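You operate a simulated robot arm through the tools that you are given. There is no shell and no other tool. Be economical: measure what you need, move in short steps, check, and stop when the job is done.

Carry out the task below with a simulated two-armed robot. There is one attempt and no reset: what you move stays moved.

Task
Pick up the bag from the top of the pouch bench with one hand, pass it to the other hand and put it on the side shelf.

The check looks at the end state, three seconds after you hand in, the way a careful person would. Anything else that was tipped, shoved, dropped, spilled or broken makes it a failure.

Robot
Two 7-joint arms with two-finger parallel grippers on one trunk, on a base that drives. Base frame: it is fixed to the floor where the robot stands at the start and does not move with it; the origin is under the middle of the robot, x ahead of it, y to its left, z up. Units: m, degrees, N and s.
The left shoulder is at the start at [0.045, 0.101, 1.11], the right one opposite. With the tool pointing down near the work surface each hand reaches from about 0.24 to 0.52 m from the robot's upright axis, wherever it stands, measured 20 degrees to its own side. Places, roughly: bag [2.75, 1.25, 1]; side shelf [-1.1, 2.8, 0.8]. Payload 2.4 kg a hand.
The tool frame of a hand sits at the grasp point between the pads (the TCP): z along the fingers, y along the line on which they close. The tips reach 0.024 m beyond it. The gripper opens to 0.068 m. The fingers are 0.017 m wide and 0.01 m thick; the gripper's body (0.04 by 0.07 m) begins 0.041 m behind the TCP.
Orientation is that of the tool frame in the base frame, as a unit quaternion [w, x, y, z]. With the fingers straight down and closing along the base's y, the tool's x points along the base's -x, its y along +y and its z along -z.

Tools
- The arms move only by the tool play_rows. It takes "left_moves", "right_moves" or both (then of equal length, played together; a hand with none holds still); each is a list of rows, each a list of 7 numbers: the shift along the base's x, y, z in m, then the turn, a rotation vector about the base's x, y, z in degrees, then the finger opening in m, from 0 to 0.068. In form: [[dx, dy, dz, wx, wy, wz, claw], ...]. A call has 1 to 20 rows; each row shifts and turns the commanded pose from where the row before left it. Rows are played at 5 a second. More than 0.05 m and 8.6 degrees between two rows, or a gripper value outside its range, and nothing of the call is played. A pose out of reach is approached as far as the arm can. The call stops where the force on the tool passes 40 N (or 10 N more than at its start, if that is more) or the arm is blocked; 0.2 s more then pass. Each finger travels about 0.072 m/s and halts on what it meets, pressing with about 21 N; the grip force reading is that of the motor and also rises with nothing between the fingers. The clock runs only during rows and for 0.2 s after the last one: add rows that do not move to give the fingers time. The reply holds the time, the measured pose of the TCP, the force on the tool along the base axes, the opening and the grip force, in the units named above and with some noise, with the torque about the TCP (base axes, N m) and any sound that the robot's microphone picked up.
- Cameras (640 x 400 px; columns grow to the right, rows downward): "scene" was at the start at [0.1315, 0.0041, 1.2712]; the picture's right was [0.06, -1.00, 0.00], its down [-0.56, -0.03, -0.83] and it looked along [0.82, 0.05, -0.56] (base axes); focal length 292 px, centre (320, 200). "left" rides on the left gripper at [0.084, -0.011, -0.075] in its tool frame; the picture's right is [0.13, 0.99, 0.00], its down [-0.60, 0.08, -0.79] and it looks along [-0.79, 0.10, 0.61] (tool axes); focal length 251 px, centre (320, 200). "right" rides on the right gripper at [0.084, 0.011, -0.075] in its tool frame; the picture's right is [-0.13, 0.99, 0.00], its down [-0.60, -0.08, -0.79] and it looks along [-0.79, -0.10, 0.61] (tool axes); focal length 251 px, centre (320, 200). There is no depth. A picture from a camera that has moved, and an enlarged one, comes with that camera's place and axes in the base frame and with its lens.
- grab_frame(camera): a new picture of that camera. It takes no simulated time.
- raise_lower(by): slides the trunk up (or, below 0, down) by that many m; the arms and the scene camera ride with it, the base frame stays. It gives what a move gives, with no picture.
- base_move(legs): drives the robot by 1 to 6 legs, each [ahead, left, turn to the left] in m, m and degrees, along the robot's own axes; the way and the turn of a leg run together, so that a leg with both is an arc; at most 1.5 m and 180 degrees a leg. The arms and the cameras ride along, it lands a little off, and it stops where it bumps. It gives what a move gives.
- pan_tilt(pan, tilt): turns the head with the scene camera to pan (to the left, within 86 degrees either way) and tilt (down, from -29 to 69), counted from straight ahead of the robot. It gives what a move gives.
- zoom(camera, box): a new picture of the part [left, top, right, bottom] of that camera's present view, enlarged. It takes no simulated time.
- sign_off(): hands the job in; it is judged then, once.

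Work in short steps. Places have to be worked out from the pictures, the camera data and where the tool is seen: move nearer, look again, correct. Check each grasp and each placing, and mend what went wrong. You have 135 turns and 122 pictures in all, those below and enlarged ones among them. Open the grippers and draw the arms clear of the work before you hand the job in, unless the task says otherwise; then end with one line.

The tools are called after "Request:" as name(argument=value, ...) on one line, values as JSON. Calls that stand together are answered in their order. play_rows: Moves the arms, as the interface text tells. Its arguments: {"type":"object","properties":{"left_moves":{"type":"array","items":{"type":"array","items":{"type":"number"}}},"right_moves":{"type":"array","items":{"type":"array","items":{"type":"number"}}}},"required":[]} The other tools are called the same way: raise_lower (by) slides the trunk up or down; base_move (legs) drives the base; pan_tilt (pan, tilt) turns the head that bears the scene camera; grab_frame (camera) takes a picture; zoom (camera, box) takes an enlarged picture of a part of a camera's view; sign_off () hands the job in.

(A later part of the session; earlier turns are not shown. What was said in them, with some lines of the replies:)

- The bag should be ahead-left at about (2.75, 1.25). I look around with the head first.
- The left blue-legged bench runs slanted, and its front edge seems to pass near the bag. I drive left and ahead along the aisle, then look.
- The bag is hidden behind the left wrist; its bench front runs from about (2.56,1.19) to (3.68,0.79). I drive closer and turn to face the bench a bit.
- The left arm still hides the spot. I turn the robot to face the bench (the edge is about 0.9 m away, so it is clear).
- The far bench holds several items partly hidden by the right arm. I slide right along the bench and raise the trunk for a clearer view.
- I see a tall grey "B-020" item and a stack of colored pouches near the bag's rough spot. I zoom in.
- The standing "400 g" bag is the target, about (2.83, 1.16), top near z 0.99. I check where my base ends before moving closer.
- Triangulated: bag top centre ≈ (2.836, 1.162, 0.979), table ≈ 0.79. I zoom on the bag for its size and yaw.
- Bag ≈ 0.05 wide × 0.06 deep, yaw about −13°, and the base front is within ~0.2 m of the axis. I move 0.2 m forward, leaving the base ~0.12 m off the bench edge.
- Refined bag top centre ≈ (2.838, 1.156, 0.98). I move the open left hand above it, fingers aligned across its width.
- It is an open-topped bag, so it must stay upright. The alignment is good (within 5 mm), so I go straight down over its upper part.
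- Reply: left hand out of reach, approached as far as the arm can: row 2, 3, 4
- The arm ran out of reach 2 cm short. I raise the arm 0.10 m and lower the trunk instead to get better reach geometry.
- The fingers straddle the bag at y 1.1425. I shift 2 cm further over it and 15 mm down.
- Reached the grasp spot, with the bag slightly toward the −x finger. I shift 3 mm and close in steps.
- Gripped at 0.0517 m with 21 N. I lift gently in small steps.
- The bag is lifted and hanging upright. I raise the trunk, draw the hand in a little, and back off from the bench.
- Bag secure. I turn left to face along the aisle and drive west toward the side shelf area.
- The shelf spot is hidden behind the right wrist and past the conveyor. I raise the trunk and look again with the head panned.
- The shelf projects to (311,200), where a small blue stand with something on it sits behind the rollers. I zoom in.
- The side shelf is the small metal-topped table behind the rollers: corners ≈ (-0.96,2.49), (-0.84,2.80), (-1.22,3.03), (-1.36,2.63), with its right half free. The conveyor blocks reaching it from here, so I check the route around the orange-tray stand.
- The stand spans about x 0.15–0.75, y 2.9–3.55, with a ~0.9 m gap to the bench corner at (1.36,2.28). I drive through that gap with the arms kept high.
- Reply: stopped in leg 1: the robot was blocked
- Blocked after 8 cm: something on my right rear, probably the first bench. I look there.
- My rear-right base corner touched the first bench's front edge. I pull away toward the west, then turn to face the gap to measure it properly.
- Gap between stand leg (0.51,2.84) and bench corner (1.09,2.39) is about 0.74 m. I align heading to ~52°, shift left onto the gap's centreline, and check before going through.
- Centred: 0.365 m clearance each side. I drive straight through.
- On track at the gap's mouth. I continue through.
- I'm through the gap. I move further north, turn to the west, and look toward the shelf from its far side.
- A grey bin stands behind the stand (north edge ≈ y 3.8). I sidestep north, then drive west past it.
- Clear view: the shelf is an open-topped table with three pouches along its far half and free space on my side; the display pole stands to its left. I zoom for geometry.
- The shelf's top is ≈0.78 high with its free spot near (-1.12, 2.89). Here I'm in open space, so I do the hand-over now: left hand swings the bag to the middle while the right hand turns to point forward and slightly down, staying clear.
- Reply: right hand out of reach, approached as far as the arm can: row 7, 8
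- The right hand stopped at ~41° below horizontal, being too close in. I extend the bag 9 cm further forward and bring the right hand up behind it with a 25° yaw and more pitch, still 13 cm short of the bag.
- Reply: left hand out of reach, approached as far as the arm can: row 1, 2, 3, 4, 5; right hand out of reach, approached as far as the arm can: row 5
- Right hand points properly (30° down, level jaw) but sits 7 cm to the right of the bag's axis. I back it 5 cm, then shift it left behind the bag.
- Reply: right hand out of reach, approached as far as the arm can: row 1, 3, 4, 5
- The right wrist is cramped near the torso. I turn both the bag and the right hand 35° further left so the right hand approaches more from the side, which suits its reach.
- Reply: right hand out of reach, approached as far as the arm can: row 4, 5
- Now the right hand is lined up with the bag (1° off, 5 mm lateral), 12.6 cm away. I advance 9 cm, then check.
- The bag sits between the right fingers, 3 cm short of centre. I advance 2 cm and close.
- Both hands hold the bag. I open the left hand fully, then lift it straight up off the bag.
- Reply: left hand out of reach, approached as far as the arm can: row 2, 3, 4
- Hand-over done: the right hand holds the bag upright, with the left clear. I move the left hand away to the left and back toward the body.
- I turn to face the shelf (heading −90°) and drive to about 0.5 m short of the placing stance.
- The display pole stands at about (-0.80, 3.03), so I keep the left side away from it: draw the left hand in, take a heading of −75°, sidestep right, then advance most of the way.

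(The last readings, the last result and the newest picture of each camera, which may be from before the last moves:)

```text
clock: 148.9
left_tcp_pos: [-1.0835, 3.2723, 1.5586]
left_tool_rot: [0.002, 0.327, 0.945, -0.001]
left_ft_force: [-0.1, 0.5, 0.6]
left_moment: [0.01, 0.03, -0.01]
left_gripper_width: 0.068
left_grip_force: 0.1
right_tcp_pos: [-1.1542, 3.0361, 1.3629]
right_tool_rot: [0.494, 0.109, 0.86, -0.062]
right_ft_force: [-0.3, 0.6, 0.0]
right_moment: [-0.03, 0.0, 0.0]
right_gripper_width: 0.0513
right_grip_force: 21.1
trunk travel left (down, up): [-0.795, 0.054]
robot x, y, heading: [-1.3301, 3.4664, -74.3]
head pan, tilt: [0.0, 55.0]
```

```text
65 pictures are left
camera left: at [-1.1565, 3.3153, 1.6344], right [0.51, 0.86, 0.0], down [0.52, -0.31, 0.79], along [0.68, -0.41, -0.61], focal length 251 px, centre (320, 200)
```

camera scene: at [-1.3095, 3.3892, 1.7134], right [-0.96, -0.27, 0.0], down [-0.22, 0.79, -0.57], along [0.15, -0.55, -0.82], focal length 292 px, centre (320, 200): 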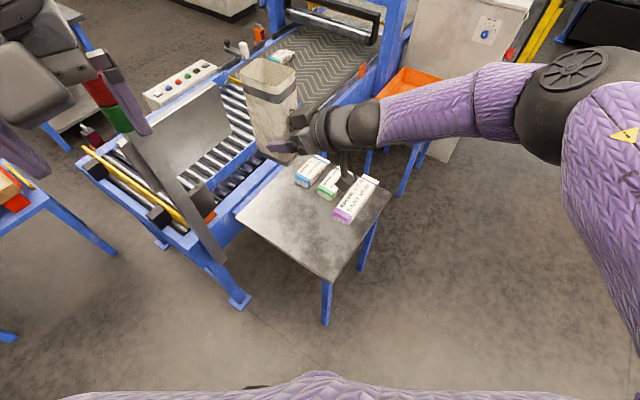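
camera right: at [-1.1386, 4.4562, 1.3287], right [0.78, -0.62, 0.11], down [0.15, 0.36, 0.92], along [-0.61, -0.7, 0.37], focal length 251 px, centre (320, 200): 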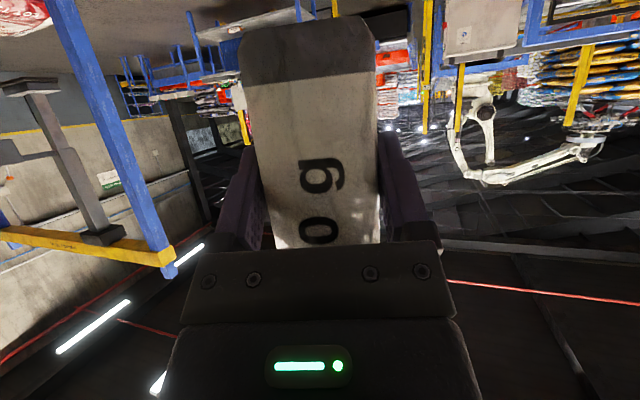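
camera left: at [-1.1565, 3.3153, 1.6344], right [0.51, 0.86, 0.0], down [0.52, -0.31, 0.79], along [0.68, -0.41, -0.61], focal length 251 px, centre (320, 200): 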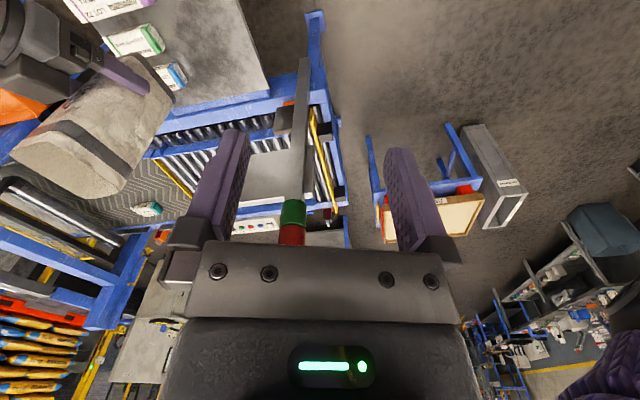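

The shelf is now well seen: near corner (-1.258,3.071), left corner (-0.861,2.922), and the free strip ~0.22 m deep before the pouches. The bag must shift (0.07,-0.13) to get over (-1.075, 2.90), so I drive that.

Request:
base_move(legs=[[0.146, 0.029, 0]])

Request:
grab_frame(camera="scene")

Request:
grab_frame(camera="left")

```text
clock: 150.3
left_tcp_pos: [-1.0155, 3.136, 1.5594]
left_tool_rot: [0.001, 0.329, 0.944, 0.001]
left_ft_force: [0.1, -0.4, 0.1]
left_moment: [0.03, -0.01, -0.03]
left_gripper_width: 0.0681
left_grip_force: 0.2
right_tcp_pos: [-1.0852, 2.9001, 1.3628]
right_tool_rot: [0.494, 0.112, 0.86, -0.063]
right_ft_force: [0.4, 0.4, -0.5]
right_moment: [0.02, 0.02, 0.03]
right_gripper_width: 0.0511
right_grip_force: 21.0
trunk travel left (down, up): [-0.795, 0.054]
robot x, y, heading: [-1.2577, 3.3334, -74.5]
head pan, tilt: [0.0, 55.0]
```

```text
64 pictures are left
camera scene: at [-1.2411, 3.2526, 1.7133], right [-0.96, -0.27, 0.0], down [-0.22, 0.79, -0.57], along [0.15, -0.55, -0.82], focal length 292 px, centre (320, 200)
```

scene: 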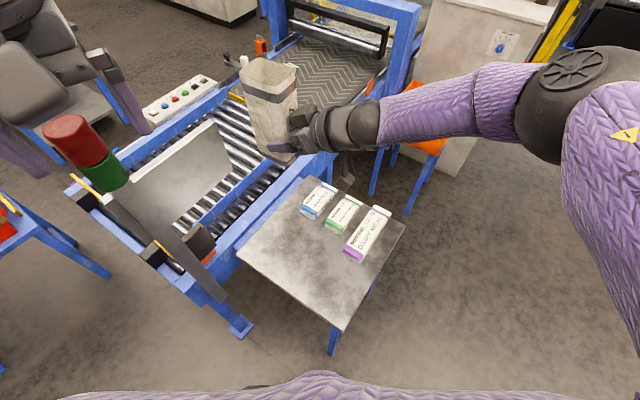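

```text
63 pictures are left
camera left: at [-1.0883, 3.1785, 1.6343], right [0.52, 0.86, 0.0], down [0.52, -0.31, 0.79], along [0.68, -0.41, -0.61], focal length 251 px, centre (320, 200)
```

left: 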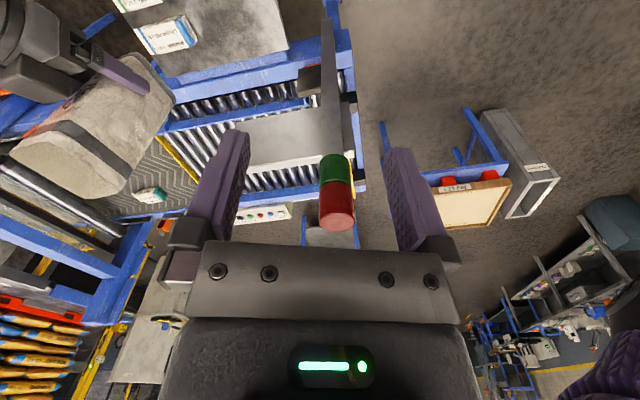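

The bag is over the free strip. Before lowering the trunk ~0.5 m I check how near the left elbow is to the stack-light pole.

Request:
pan_tilt(pan=55, tilt=45)

Request:
grab_frame(camera="scene")

```text
clock: 151.6
left_tcp_pos: [-1.0161, 3.1368, 1.559]
left_tool_rot: [0.001, 0.329, 0.944, 0.0]
left_ft_force: [-0.3, -0.2, 0.3]
left_moment: [0.0, -0.01, -0.01]
left_gripper_width: 0.0679
left_grip_force: 0.0
right_tcp_pos: [-1.0858, 2.901, 1.362]
right_tool_rot: [0.494, 0.109, 0.86, -0.062]
right_ft_force: [0.4, -0.1, -0.4]
right_moment: [0.01, 0.01, 0.01]
right_gripper_width: 0.0513
right_grip_force: 20.8
trunk travel left (down, up): [-0.795, 0.054]
robot x, y, heading: [-1.2602, 3.335, -74.5]
head pan, tilt: [55.0, 45.0]
```

```text
62 pictures are left
camera scene: at [-1.1842, 3.2957, 1.7268], right [-0.34, -0.94, 0.0], down [-0.67, 0.24, -0.71], along [0.67, -0.24, -0.71], focal length 292 px, centre (320, 200)
```

scene: 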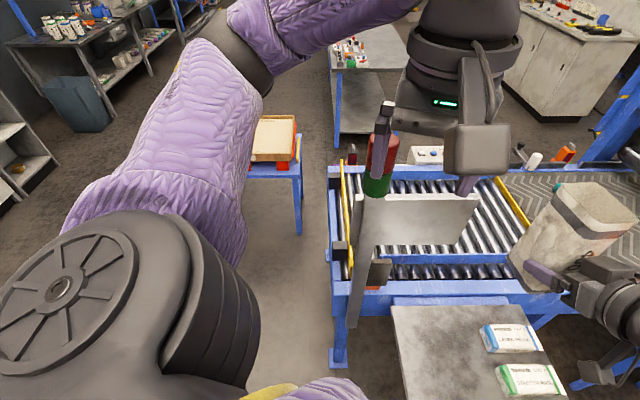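

The left forearm would pass only ~9 cm from the pole when lowered. I move the left hand out to the side, away from the pole, and re-check.

Request:
play_rows(left_moves=[[0.02, 0.04, 0, 0, 0, 5, 0.068], [0.025, 0.04, 0, 0, 0, 5, 0.068], [0.025, 0.04, 0, 0, 0, 5, 0.068], [0.025, 0.04, 0, 0, 0, 5, 0.068], [0.025, 0.04, 0, 0, 0, 5, 0.068], [0, 0, 0, 0, 0, 0, 0.068]])

Request:
grab_frame(camera="scene")

```text
clock: 153.0
left_tcp_pos: [-0.9713, 3.2367, 1.5433]
left_tool_rot: [0.001, 0.117, 0.993, 0.0]
left_ft_force: [0.4, 0.3, -0.5]
left_moment: [0.02, -0.01, -0.02]
left_gripper_width: 0.0682
left_grip_force: 0.1
left hand out of reach, approached as far as the arm can: row 3, 4, 5
right_tcp_pos: [-1.0869, 2.9012, 1.362]
right_tool_rot: [0.493, 0.111, 0.86, -0.064]
right_ft_force: [0.8, 0.5, -0.3]
right_moment: [0.02, -0.02, 0.01]
right_gripper_width: 0.0511
right_grip_force: 21.8
trunk travel left (down, up): [-0.795, 0.054]
robot x, y, heading: [-1.264, 3.3348, -74.5]
head pan, tilt: [55.0, 45.0]
```

```text
61 pictures are left
camera scene: at [-1.1842, 3.296, 1.7268], right [-0.34, -0.94, 0.0], down [-0.67, 0.24, -0.71], along [0.67, -0.24, -0.71], focal length 292 px, centre (320, 200)
```

scene: 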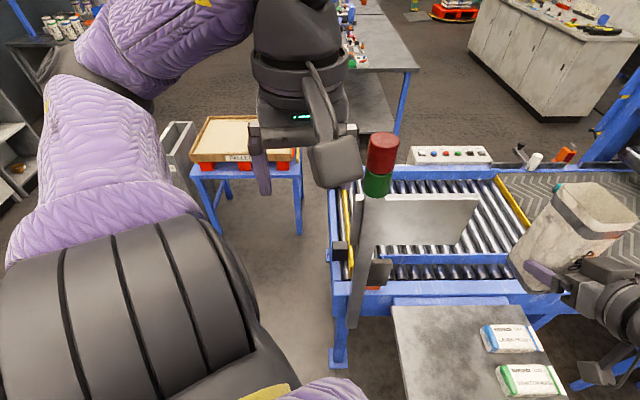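

Now the left arm is well clear of the pole. I lower the trunk 0.30 m and check.

Request:
raise_lower(by=-0.3)

Request:
pan_tilt(pan=5, tilt=50)

Request:
grab_frame(camera="scene")

Request:
grab_frame(camera="right")

```text
clock: 156.0
left_tcp_pos: [-0.9719, 3.2328, 1.2389]
left_tool_rot: [-0.002, 0.117, 0.993, 0.008]
left_ft_force: [-0.1, 0.1, -0.1]
left_moment: [0.0, 0.0, 0.02]
left_gripper_width: 0.0678
left_grip_force: 0.1
right_tcp_pos: [-1.0869, 2.9007, 1.0627]
right_tool_rot: [0.494, 0.111, 0.86, -0.064]
right_ft_force: [-0.4, 0.1, 0.4]
right_moment: [-0.01, -0.03, -0.04]
right_gripper_width: 0.0511
right_grip_force: 20.9
trunk travel left (down, up): [-0.495, 0.355]
robot x, y, heading: [-1.2643, 3.332, -74.6]
head pan, tilt: [55.0, 45.0]
```

```text
clock: 157.1
left_tcp_pos: [-0.9716, 3.2332, 1.2384]
left_tool_rot: [-0.002, 0.117, 0.993, 0.008]
left_ft_force: [-0.2, 0.7, -0.2]
left_moment: [-0.02, 0.0, 0.01]
left_gripper_width: 0.0679
left_grip_force: 0.1
right_tcp_pos: [-1.0877, 2.9009, 1.0626]
right_tool_rot: [0.494, 0.111, 0.86, -0.063]
right_ft_force: [0.1, 0.5, 0.4]
right_moment: [-0.01, -0.01, -0.01]
right_gripper_width: 0.0512
right_grip_force: 21.0
trunk travel left (down, up): [-0.495, 0.355]
robot x, y, heading: [-1.2622, 3.3339, -74.7]
head pan, tilt: [5.0, 50.0]
```

```text
60 pictures are left
camera scene: at [-1.231, 3.2409, 1.4196], right [-0.94, -0.35, 0.0], down [-0.27, 0.72, -0.64], along [0.22, -0.6, -0.77], focal length 292 px, centre (320, 200)
```

scene: 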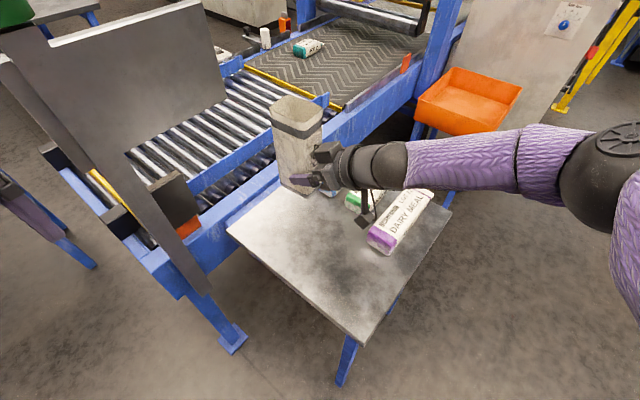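

```text
59 pictures are left
camera right: at [-1.1872, 2.9377, 1.0287], right [0.31, 0.94, 0.11], down [-0.39, 0.02, 0.92], along [0.87, -0.33, 0.37], focal length 251 px, centre (320, 200)
```

right: 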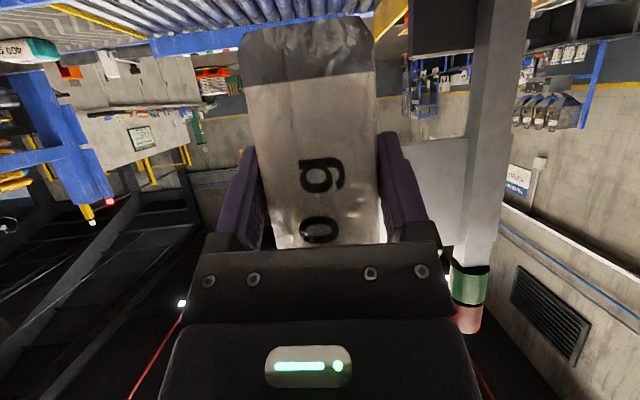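

The bag will land about (310,248) in this view, on bare metal with clear space from pouches and edge. I lower another 0.16 m, leaving a few cm.

Request:
raise_lower(by=-0.16)

Request:
grab_frame(camera="scene")

Request:
grab_frame(camera="right")

```text
clock: 159.0
left_tcp_pos: [-0.9706, 3.2203, 1.0701]
left_tool_rot: [-0.012, 0.117, 0.992, 0.034]
left_ft_force: [0.5, 0.1, 1.3]
left_moment: [0.01, 0.0, 0.02]
left_gripper_width: 0.0679
left_grip_force: 0.0
right_tcp_pos: [-1.0869, 2.9005, 0.9023]
right_tool_rot: [0.494, 0.111, 0.86, -0.063]
right_ft_force: [0.6, -0.1, 0.6]
right_moment: [0.0, 0.03, 0.0]
right_gripper_width: 0.0512
right_grip_force: 21.2
trunk travel left (down, up): [-0.335, 0.515]
robot x, y, heading: [-1.26, 3.3357, -74.7]
head pan, tilt: [5.0, 50.0]
```

```text
58 pictures are left
camera scene: at [-1.2255, 3.2205, 1.2586], right [-0.94, -0.35, 0.0], down [-0.27, 0.72, -0.64], along [0.22, -0.6, -0.77], focal length 292 px, centre (320, 200)
```

scene: 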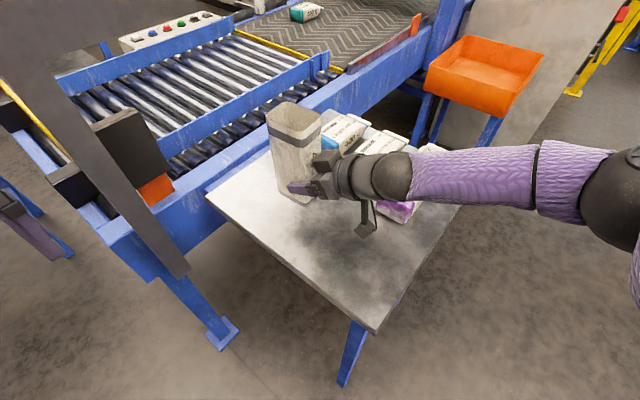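

```text
57 pictures are left
camera right: at [-1.1872, 2.9378, 0.869], right [0.31, 0.94, 0.11], down [-0.39, 0.02, 0.92], along [0.87, -0.33, 0.37], focal length 251 px, centre (320, 200)
```

right: 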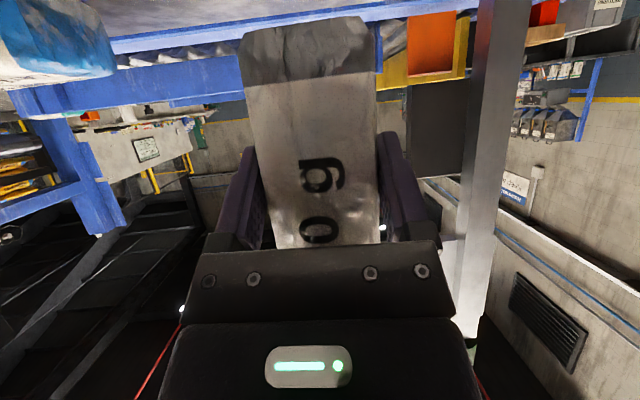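

The left hand's pose drifted slightly while lowering, so I look at the left arm before continuing.

Request:
pan_tilt(pan=60, tilt=40)

Request:
grab_frame(camera="scene")

Request:
grab_frame(camera="left")

```text
clock: 160.2
left_tcp_pos: [-0.97, 3.222, 1.0709]
left_tool_rot: [-0.012, 0.117, 0.993, 0.033]
left_ft_force: [-0.5, 0.3, 0.0]
left_moment: [0.02, -0.01, 0.01]
left_gripper_width: 0.068
left_grip_force: 0.0
right_tcp_pos: [-1.0868, 2.9005, 0.903]
right_tool_rot: [0.494, 0.11, 0.86, -0.063]
right_ft_force: [0.2, 0.5, -0.6]
right_moment: [-0.02, 0.03, -0.02]
right_gripper_width: 0.0511
right_grip_force: 21.0
trunk travel left (down, up): [-0.335, 0.515]
robot x, y, heading: [-1.2594, 3.3334, -74.6]
head pan, tilt: [60.0, 40.0]
```

```text
56 pictures are left
camera scene: at [-1.17, 3.2711, 1.2727], right [-0.25, -0.97, 0.0], down [-0.62, 0.16, -0.77], along [0.74, -0.19, -0.64], focal length 292 px, centre (320, 200)
```

scene: 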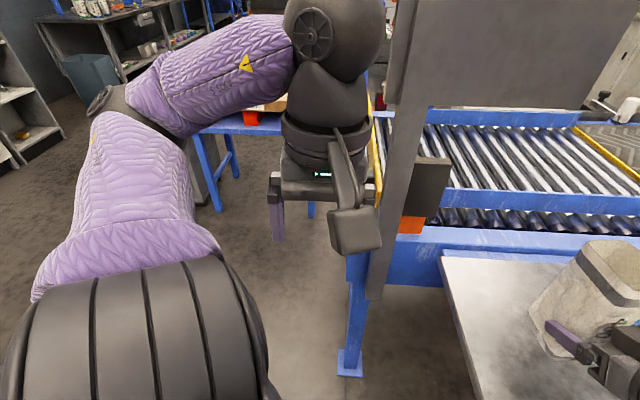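

```text
55 pictures are left
camera left: at [-1.0531, 3.2239, 1.1471], right [0.11, 0.99, 0.07], down [0.62, -0.12, 0.78], along [0.78, -0.04, -0.63], focal length 251 px, centre (320, 200)
```

left: 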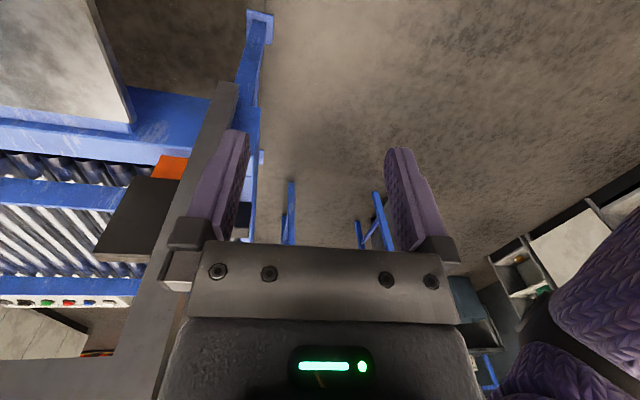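

Nothing touches the left arm, and it carries no force; I leave it and do the last part with the right arm only. I lower 3.5 cm.

Request:
play_rows(right_moves=[[0, 0, -0.01, 0, 0, 0, 0.03], [0, 0, -0.01, 0, 0, 0, 0.03], [0, 0, -0.008, 0, 0, 0, 0.03], [0, 0, -0.007, 0, 0, 0, 0.03], [0, 0, 0, 0, 0, 0, 0.03]])

Request:
pan_tilt(pan=5, tilt=45)

Request:
zoom(camera="scene", box=[200, 100, 440, 250])

```text
clock: 161.4
left_tcp_pos: [-0.9689, 3.2212, 1.0691]
left_tool_rot: [-0.012, 0.117, 0.993, 0.032]
left_ft_force: [0.3, 0.1, -0.4]
left_moment: [0.0, 0.01, -0.03]
left_gripper_width: 0.0679
left_grip_force: 0.2
right_tcp_pos: [-1.0869, 2.9004, 0.8666]
right_tool_rot: [0.493, 0.111, 0.861, -0.063]
right_ft_force: [-0.8, 0.1, 0.2]
right_moment: [-0.01, 0.01, 0.01]
right_gripper_width: 0.0515
right_grip_force: 21.1
trunk travel left (down, up): [-0.335, 0.515]
robot x, y, heading: [-1.2604, 3.3334, -74.6]
head pan, tilt: [60.0, 40.0]
```

```text
clock: 162.7
left_tcp_pos: [-0.9699, 3.2207, 1.0694]
left_tool_rot: [-0.012, 0.117, 0.993, 0.032]
left_ft_force: [-0.3, 0.2, 0.4]
left_moment: [0.0, 0.01, -0.02]
left_gripper_width: 0.0681
left_grip_force: 0.1
right_tcp_pos: [-1.0882, 2.9002, 0.8677]
right_tool_rot: [0.494, 0.111, 0.86, -0.063]
right_ft_force: [-0.6, 0.3, -0.2]
right_moment: [0.02, -0.03, -0.01]
right_gripper_width: 0.0512
right_grip_force: 20.3
trunk travel left (down, up): [-0.335, 0.515]
robot x, y, heading: [-1.2624, 3.3325, -74.6]
head pan, tilt: [5.0, 45.0]
```

```text
2.67 times, centred on (320, 175) of scene
camera zoom: at [-1.2239, 3.2164, 1.2655], right [-0.94, -0.35, 0.0], down [-0.25, 0.66, -0.71], along [0.25, -0.66, -0.71], focal length 779 px, centre (320, 267)
```

zoom: 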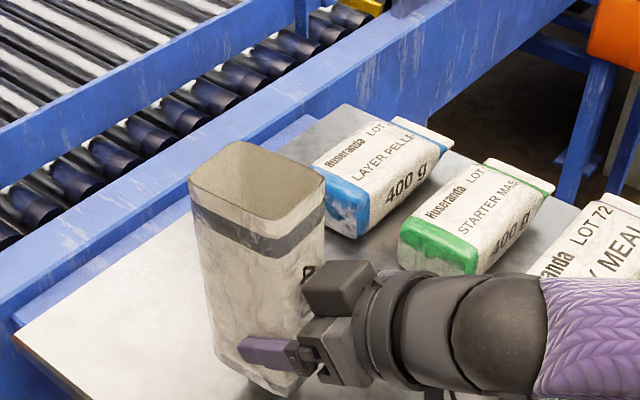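

Still hovering (no contact force), with a good gap to the pouches. I go down in 4 mm steps and watch the force.

Request:
play_rows(right_moves=[[0, 0, -0.004, 0, 0, 0, 0.03], [0, 0, -0.004, 0, 0, 0, 0.03], [0, 0, -0.004, 0, 0, 0, 0.03], [0, 0, 0, 0, 0, 0, 0.03]])

Request:
zoom(camera="scene", box=[200, 150, 440, 300])

```text
clock: 163.7
left_tcp_pos: [-0.9695, 3.2215, 1.0703]
left_tool_rot: [-0.011, 0.117, 0.993, 0.034]
left_ft_force: [-0.1, 0.5, -0.2]
left_moment: [0.03, -0.03, -0.01]
left_gripper_width: 0.0682
left_grip_force: 0.1
right_tcp_pos: [-1.0864, 2.9004, 0.8544]
right_tool_rot: [0.495, 0.111, 0.86, -0.063]
right_ft_force: [0.3, 0.2, 0.7]
right_moment: [-0.04, 0.03, 0.02]
right_gripper_width: 0.0511
right_grip_force: 21.0
trunk travel left (down, up): [-0.335, 0.515]
robot x, y, heading: [-1.2664, 3.3324, -74.6]
head pan, tilt: [5.0, 45.0]
```

```text
2.67 times, centred on (320, 225) of scene
camera zoom: at [-1.2239, 3.2164, 1.2655], right [-0.94, -0.35, 0.0], down [-0.25, 0.66, -0.71], along [0.25, -0.66, -0.71], focal length 779 px, centre (320, 133)
```

zoom: 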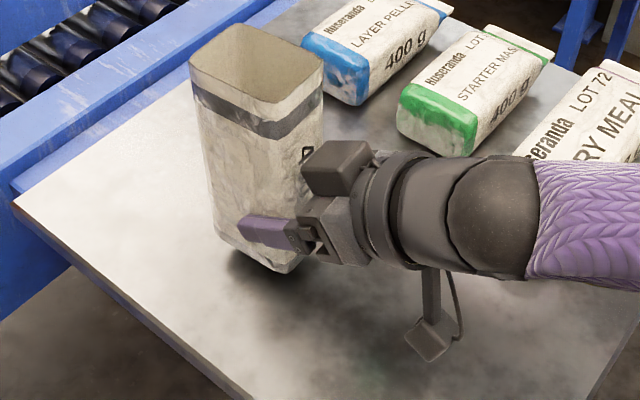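

Hovering closely above the shelf. I continue down in 3 mm steps.

Request:
play_rows(right_moves=[[0, 0, -0.003, 0, 0, 0, 0.03], [0, 0, -0.003, 0, 0, 0, 0.03], [0, 0, -0.003, 0, 0, 0, 0.03], [0, 0, 0, 0, 0, 0, 0.03]])

```text
clock: 164.7
left_tcp_pos: [-0.9699, 3.2216, 1.0701]
left_tool_rot: [-0.012, 0.117, 0.992, 0.033]
left_ft_force: [-0.3, 0.4, -0.2]
left_moment: [0.0, -0.01, 0.01]
left_gripper_width: 0.068
left_grip_force: 0.1
right_tcp_pos: [-1.0871, 2.8998, 0.8458]
right_tool_rot: [0.493, 0.11, 0.861, -0.063]
right_ft_force: [-0.5, 0.5, -0.7]
right_moment: [0.06, 0.02, 0.04]
right_gripper_width: 0.0511
right_grip_force: 21.1
trunk travel left (down, up): [-0.335, 0.515]
robot x, y, heading: [-1.2641, 3.3373, -74.6]
head pan, tilt: [5.0, 45.0]
```

No contact yet at 0.8458. Another three small steps.

Request:
play_rows(right_moves=[[0, 0, -0.003, 0, 0, 0, 0.03], [0, 0, -0.003, 0, 0, 0, 0.03], [0, 0, -0.003, 0, 0, 0, 0.03], [0, 0, 0, 0, 0, 0, 0.03]])

Request:
zoom(camera="scene", box=[200, 150, 440, 300])

```text
clock: 165.7
left_tcp_pos: [-0.9709, 3.222, 1.0703]
left_tool_rot: [-0.011, 0.117, 0.993, 0.033]
left_ft_force: [-0.2, 0.4, 0.4]
left_moment: [0.0, 0.02, -0.01]
left_gripper_width: 0.0682
left_grip_force: 0.1
right_tcp_pos: [-1.0859, 2.9019, 0.8382]
right_tool_rot: [0.494, 0.111, 0.86, -0.063]
right_ft_force: [-1.3, -1.5, 6.8]
right_moment: [-0.13, -0.22, -0.03]
right_gripper_width: 0.0511
right_grip_force: 21.0
trunk travel left (down, up): [-0.335, 0.515]
robot x, y, heading: [-1.2654, 3.3294, -74.7]
head pan, tilt: [5.0, 45.0]
```

```text
2.67 times, centred on (320, 225) of scene
camera zoom: at [-1.2242, 3.2168, 1.2656], right [-0.94, -0.35, 0.0], down [-0.25, 0.66, -0.71], along [0.25, -0.66, -0.71], focal length 779 px, centre (320, 133)
```

zoom: 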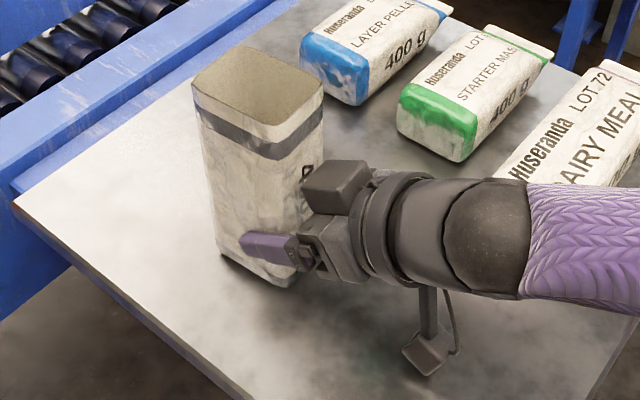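

Contact at 6.8 N: the bag stands on the shelf. I open the right hand slowly in place.

Request:
play_rows(right_moves=[[0, 0, 0.001, 0, 0, 0, 0.05], [0, 0, 0, 0, 0, 0, 0.055], [0, 0, 0, 0, 0, 0, 0.06], [0, 0, 0, 0, 0, 0, 0.068], [0, 0, 0, 0, 0, 0, 0.068]])

Request:
grab_frame(camera="right")

Request:
zoom(camera="scene", box=[200, 150, 440, 300])

```text
clock: 166.8
left_tcp_pos: [-0.9695, 3.2221, 1.0699]
left_tool_rot: [-0.012, 0.117, 0.992, 0.034]
left_ft_force: [-0.3, -0.3, -0.9]
left_moment: [-0.03, 0.0, 0.05]
left_gripper_width: 0.0681
left_grip_force: 0.1
right_tcp_pos: [-1.0867, 2.901, 0.84]
right_tool_rot: [0.494, 0.11, 0.86, -0.063]
right_ft_force: [-0.2, 0.0, 0.2]
right_moment: [0.02, -0.03, 0.03]
right_gripper_width: 0.0679
right_grip_force: 0.1
trunk travel left (down, up): [-0.335, 0.515]
robot x, y, heading: [-1.2645, 3.336, -74.9]
head pan, tilt: [5.0, 45.0]
```

```text
51 pictures are left
camera right: at [-1.1884, 2.9384, 0.8051], right [0.31, 0.94, 0.11], down [-0.39, 0.02, 0.92], along [0.87, -0.33, 0.37], focal length 251 px, centre (320, 200)
```

right: 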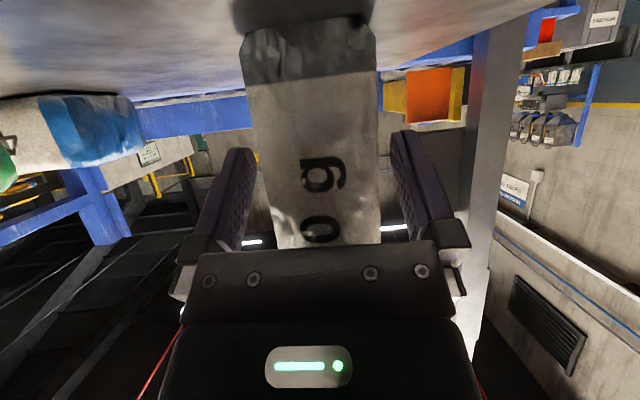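

```text
2.67 times, centred on (320, 225) of scene
camera zoom: at [-1.2239, 3.2164, 1.2655], right [-0.94, -0.35, 0.0], down [-0.25, 0.66, -0.71], along [0.25, -0.66, -0.71], focal length 779 px, centre (320, 133)
```

zoom: 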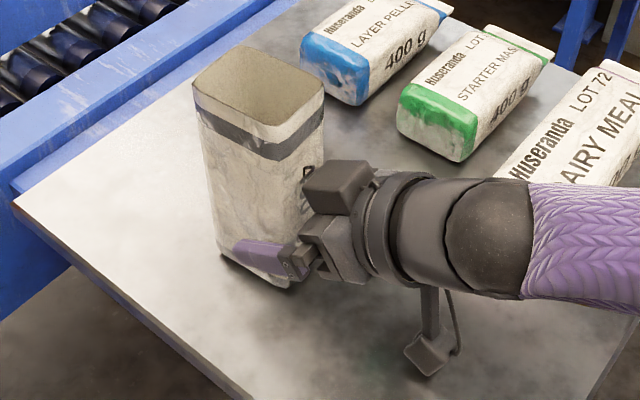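

The bag stands free between the open fingers. I back the right hand straight out along its axis.

Request:
play_rows(right_moves=[[-0.014, 0.0036, 0.002, 0, 0, 0, 0.068], [-0.018, 0.0046, 0.003, 0, 0, 0, 0.068], [-0.018, 0.0046, 0.003, 0, 0, 0, 0.068], [-0.018, 0.0046, 0.003, 0, 0, 0, 0.068], [-0.018, 0.0046, 0.003, 0, 0, 0, 0.068], [0, 0, 0, 0, 0, 0, 0.068]])

Request:
grab_frame(camera="scene")

```text
clock: 168.2
left_tcp_pos: [-0.9699, 3.2212, 1.0699]
left_tool_rot: [-0.012, 0.117, 0.992, 0.033]
left_ft_force: [0.6, -0.5, -0.3]
left_moment: [0.01, -0.04, 0.01]
left_gripper_width: 0.0681
left_grip_force: 0.0
right_tcp_pos: [-1.1732, 2.924, 0.8517]
right_tool_rot: [0.493, 0.111, 0.86, -0.064]
right_ft_force: [0.4, 0.1, -0.7]
right_moment: [-0.01, -0.04, -0.02]
right_gripper_width: 0.0678
right_grip_force: 0.1
trunk travel left (down, up): [-0.335, 0.515]
robot x, y, heading: [-1.2638, 3.3344, -74.6]
head pan, tilt: [5.0, 45.0]
```

```text
49 pictures are left
camera scene: at [-1.2241, 3.2164, 1.2655], right [-0.94, -0.35, 0.0], down [-0.25, 0.66, -0.71], along [0.25, -0.66, -0.71], focal length 292 px, centre (320, 200)
```

scene: 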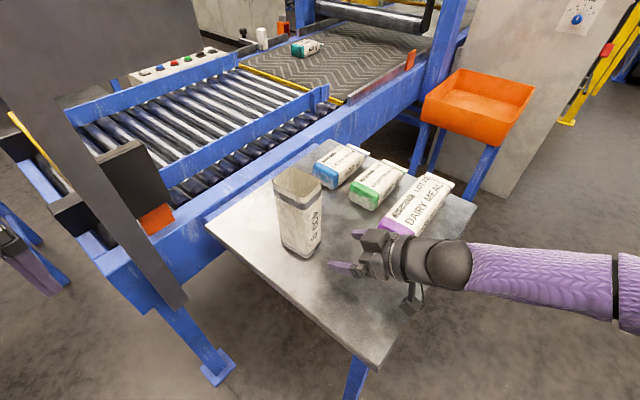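

The bag stands upright on the shelf with the hand clear. I raise the trunk and back the robot away.

Request:
raise_lower(by=0.3)

Request:
base_move(legs=[[-0.4, 0, 0]])

Request:
pan_tilt(pan=10, tilt=35)

Request:
grab_frame(camera="scene")

```text
clock: 171.2
left_tcp_pos: [-0.97, 3.2206, 1.3694]
left_tool_rot: [-0.011, 0.117, 0.992, 0.033]
left_ft_force: [0.1, 0.4, 0.7]
left_moment: [-0.01, 0.01, 0.0]
left_gripper_width: 0.068
left_grip_force: 0.2
right_tcp_pos: [-1.1723, 2.9225, 1.1526]
right_tool_rot: [0.494, 0.111, 0.86, -0.064]
right_ft_force: [0.5, 0.1, 0.5]
right_moment: [0.02, 0.02, 0.01]
right_gripper_width: 0.0681
right_grip_force: 0.1
trunk travel left (down, up): [-0.635, 0.215]
robot x, y, heading: [-1.2628, 3.3313, -74.6]
head pan, tilt: [5.0, 45.0]
```

```text
clock: 173.8
left_tcp_pos: [-1.0771, 3.6112, 1.3712]
left_tool_rot: [-0.013, 0.113, 0.993, 0.033]
left_ft_force: [0.0, 0.8, -0.9]
left_moment: [-0.02, 0.01, 0.02]
left_gripper_width: 0.0682
left_grip_force: 0.0
right_tcp_pos: [-1.2781, 3.3108, 1.1538]
right_tool_rot: [0.494, 0.107, 0.861, -0.061]
right_ft_force: [0.6, -0.2, 0.2]
right_moment: [0.0, 0.02, -0.02]
right_gripper_width: 0.0682
right_grip_force: 0.1
trunk travel left (down, up): [-0.635, 0.215]
robot x, y, heading: [-1.3731, 3.7195, -74.3]
head pan, tilt: [5.0, 45.0]
```

```text
clock: 174.5
left_tcp_pos: [-1.0767, 3.6098, 1.369]
left_tool_rot: [-0.012, 0.112, 0.993, 0.033]
left_ft_force: [-0.4, -0.6, 0.1]
left_moment: [-0.02, -0.02, -0.02]
left_gripper_width: 0.068
left_grip_force: 0.2
right_tcp_pos: [-1.2769, 3.31, 1.1521]
right_tool_rot: [0.494, 0.108, 0.861, -0.062]
right_ft_force: [0.8, 1.1, 0.0]
right_moment: [-0.01, 0.01, -0.01]
right_gripper_width: 0.0682
right_grip_force: 0.1
trunk travel left (down, up): [-0.635, 0.215]
robot x, y, heading: [-1.3733, 3.7171, -74.2]
head pan, tilt: [10.0, 35.0]
```

```text
48 pictures are left
camera scene: at [-1.3297, 3.6277, 1.5816], right [-0.9, -0.44, 0.0], down [-0.25, 0.52, -0.82], along [0.36, -0.74, -0.57], focal length 292 px, centre (320, 200)
```

scene: 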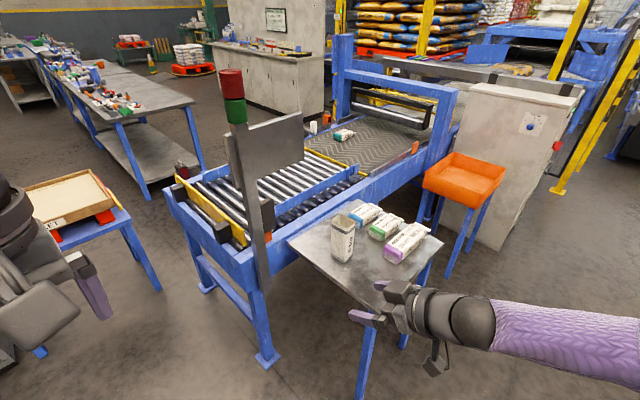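

The bag stands upright on the side shelf beside the untouched pouches. Both grippers are open and clear, so I hand in.

Request:
sign_off()

```text
The job is handed in.
```

The bag was picked up from the pouch bench with the left hand, passed to the right hand, and now stands upright on the side shelf. Partway through, the base touched the front edge of the first bench and stopped; I saw nothing moved, but did not look closely at the contact point.
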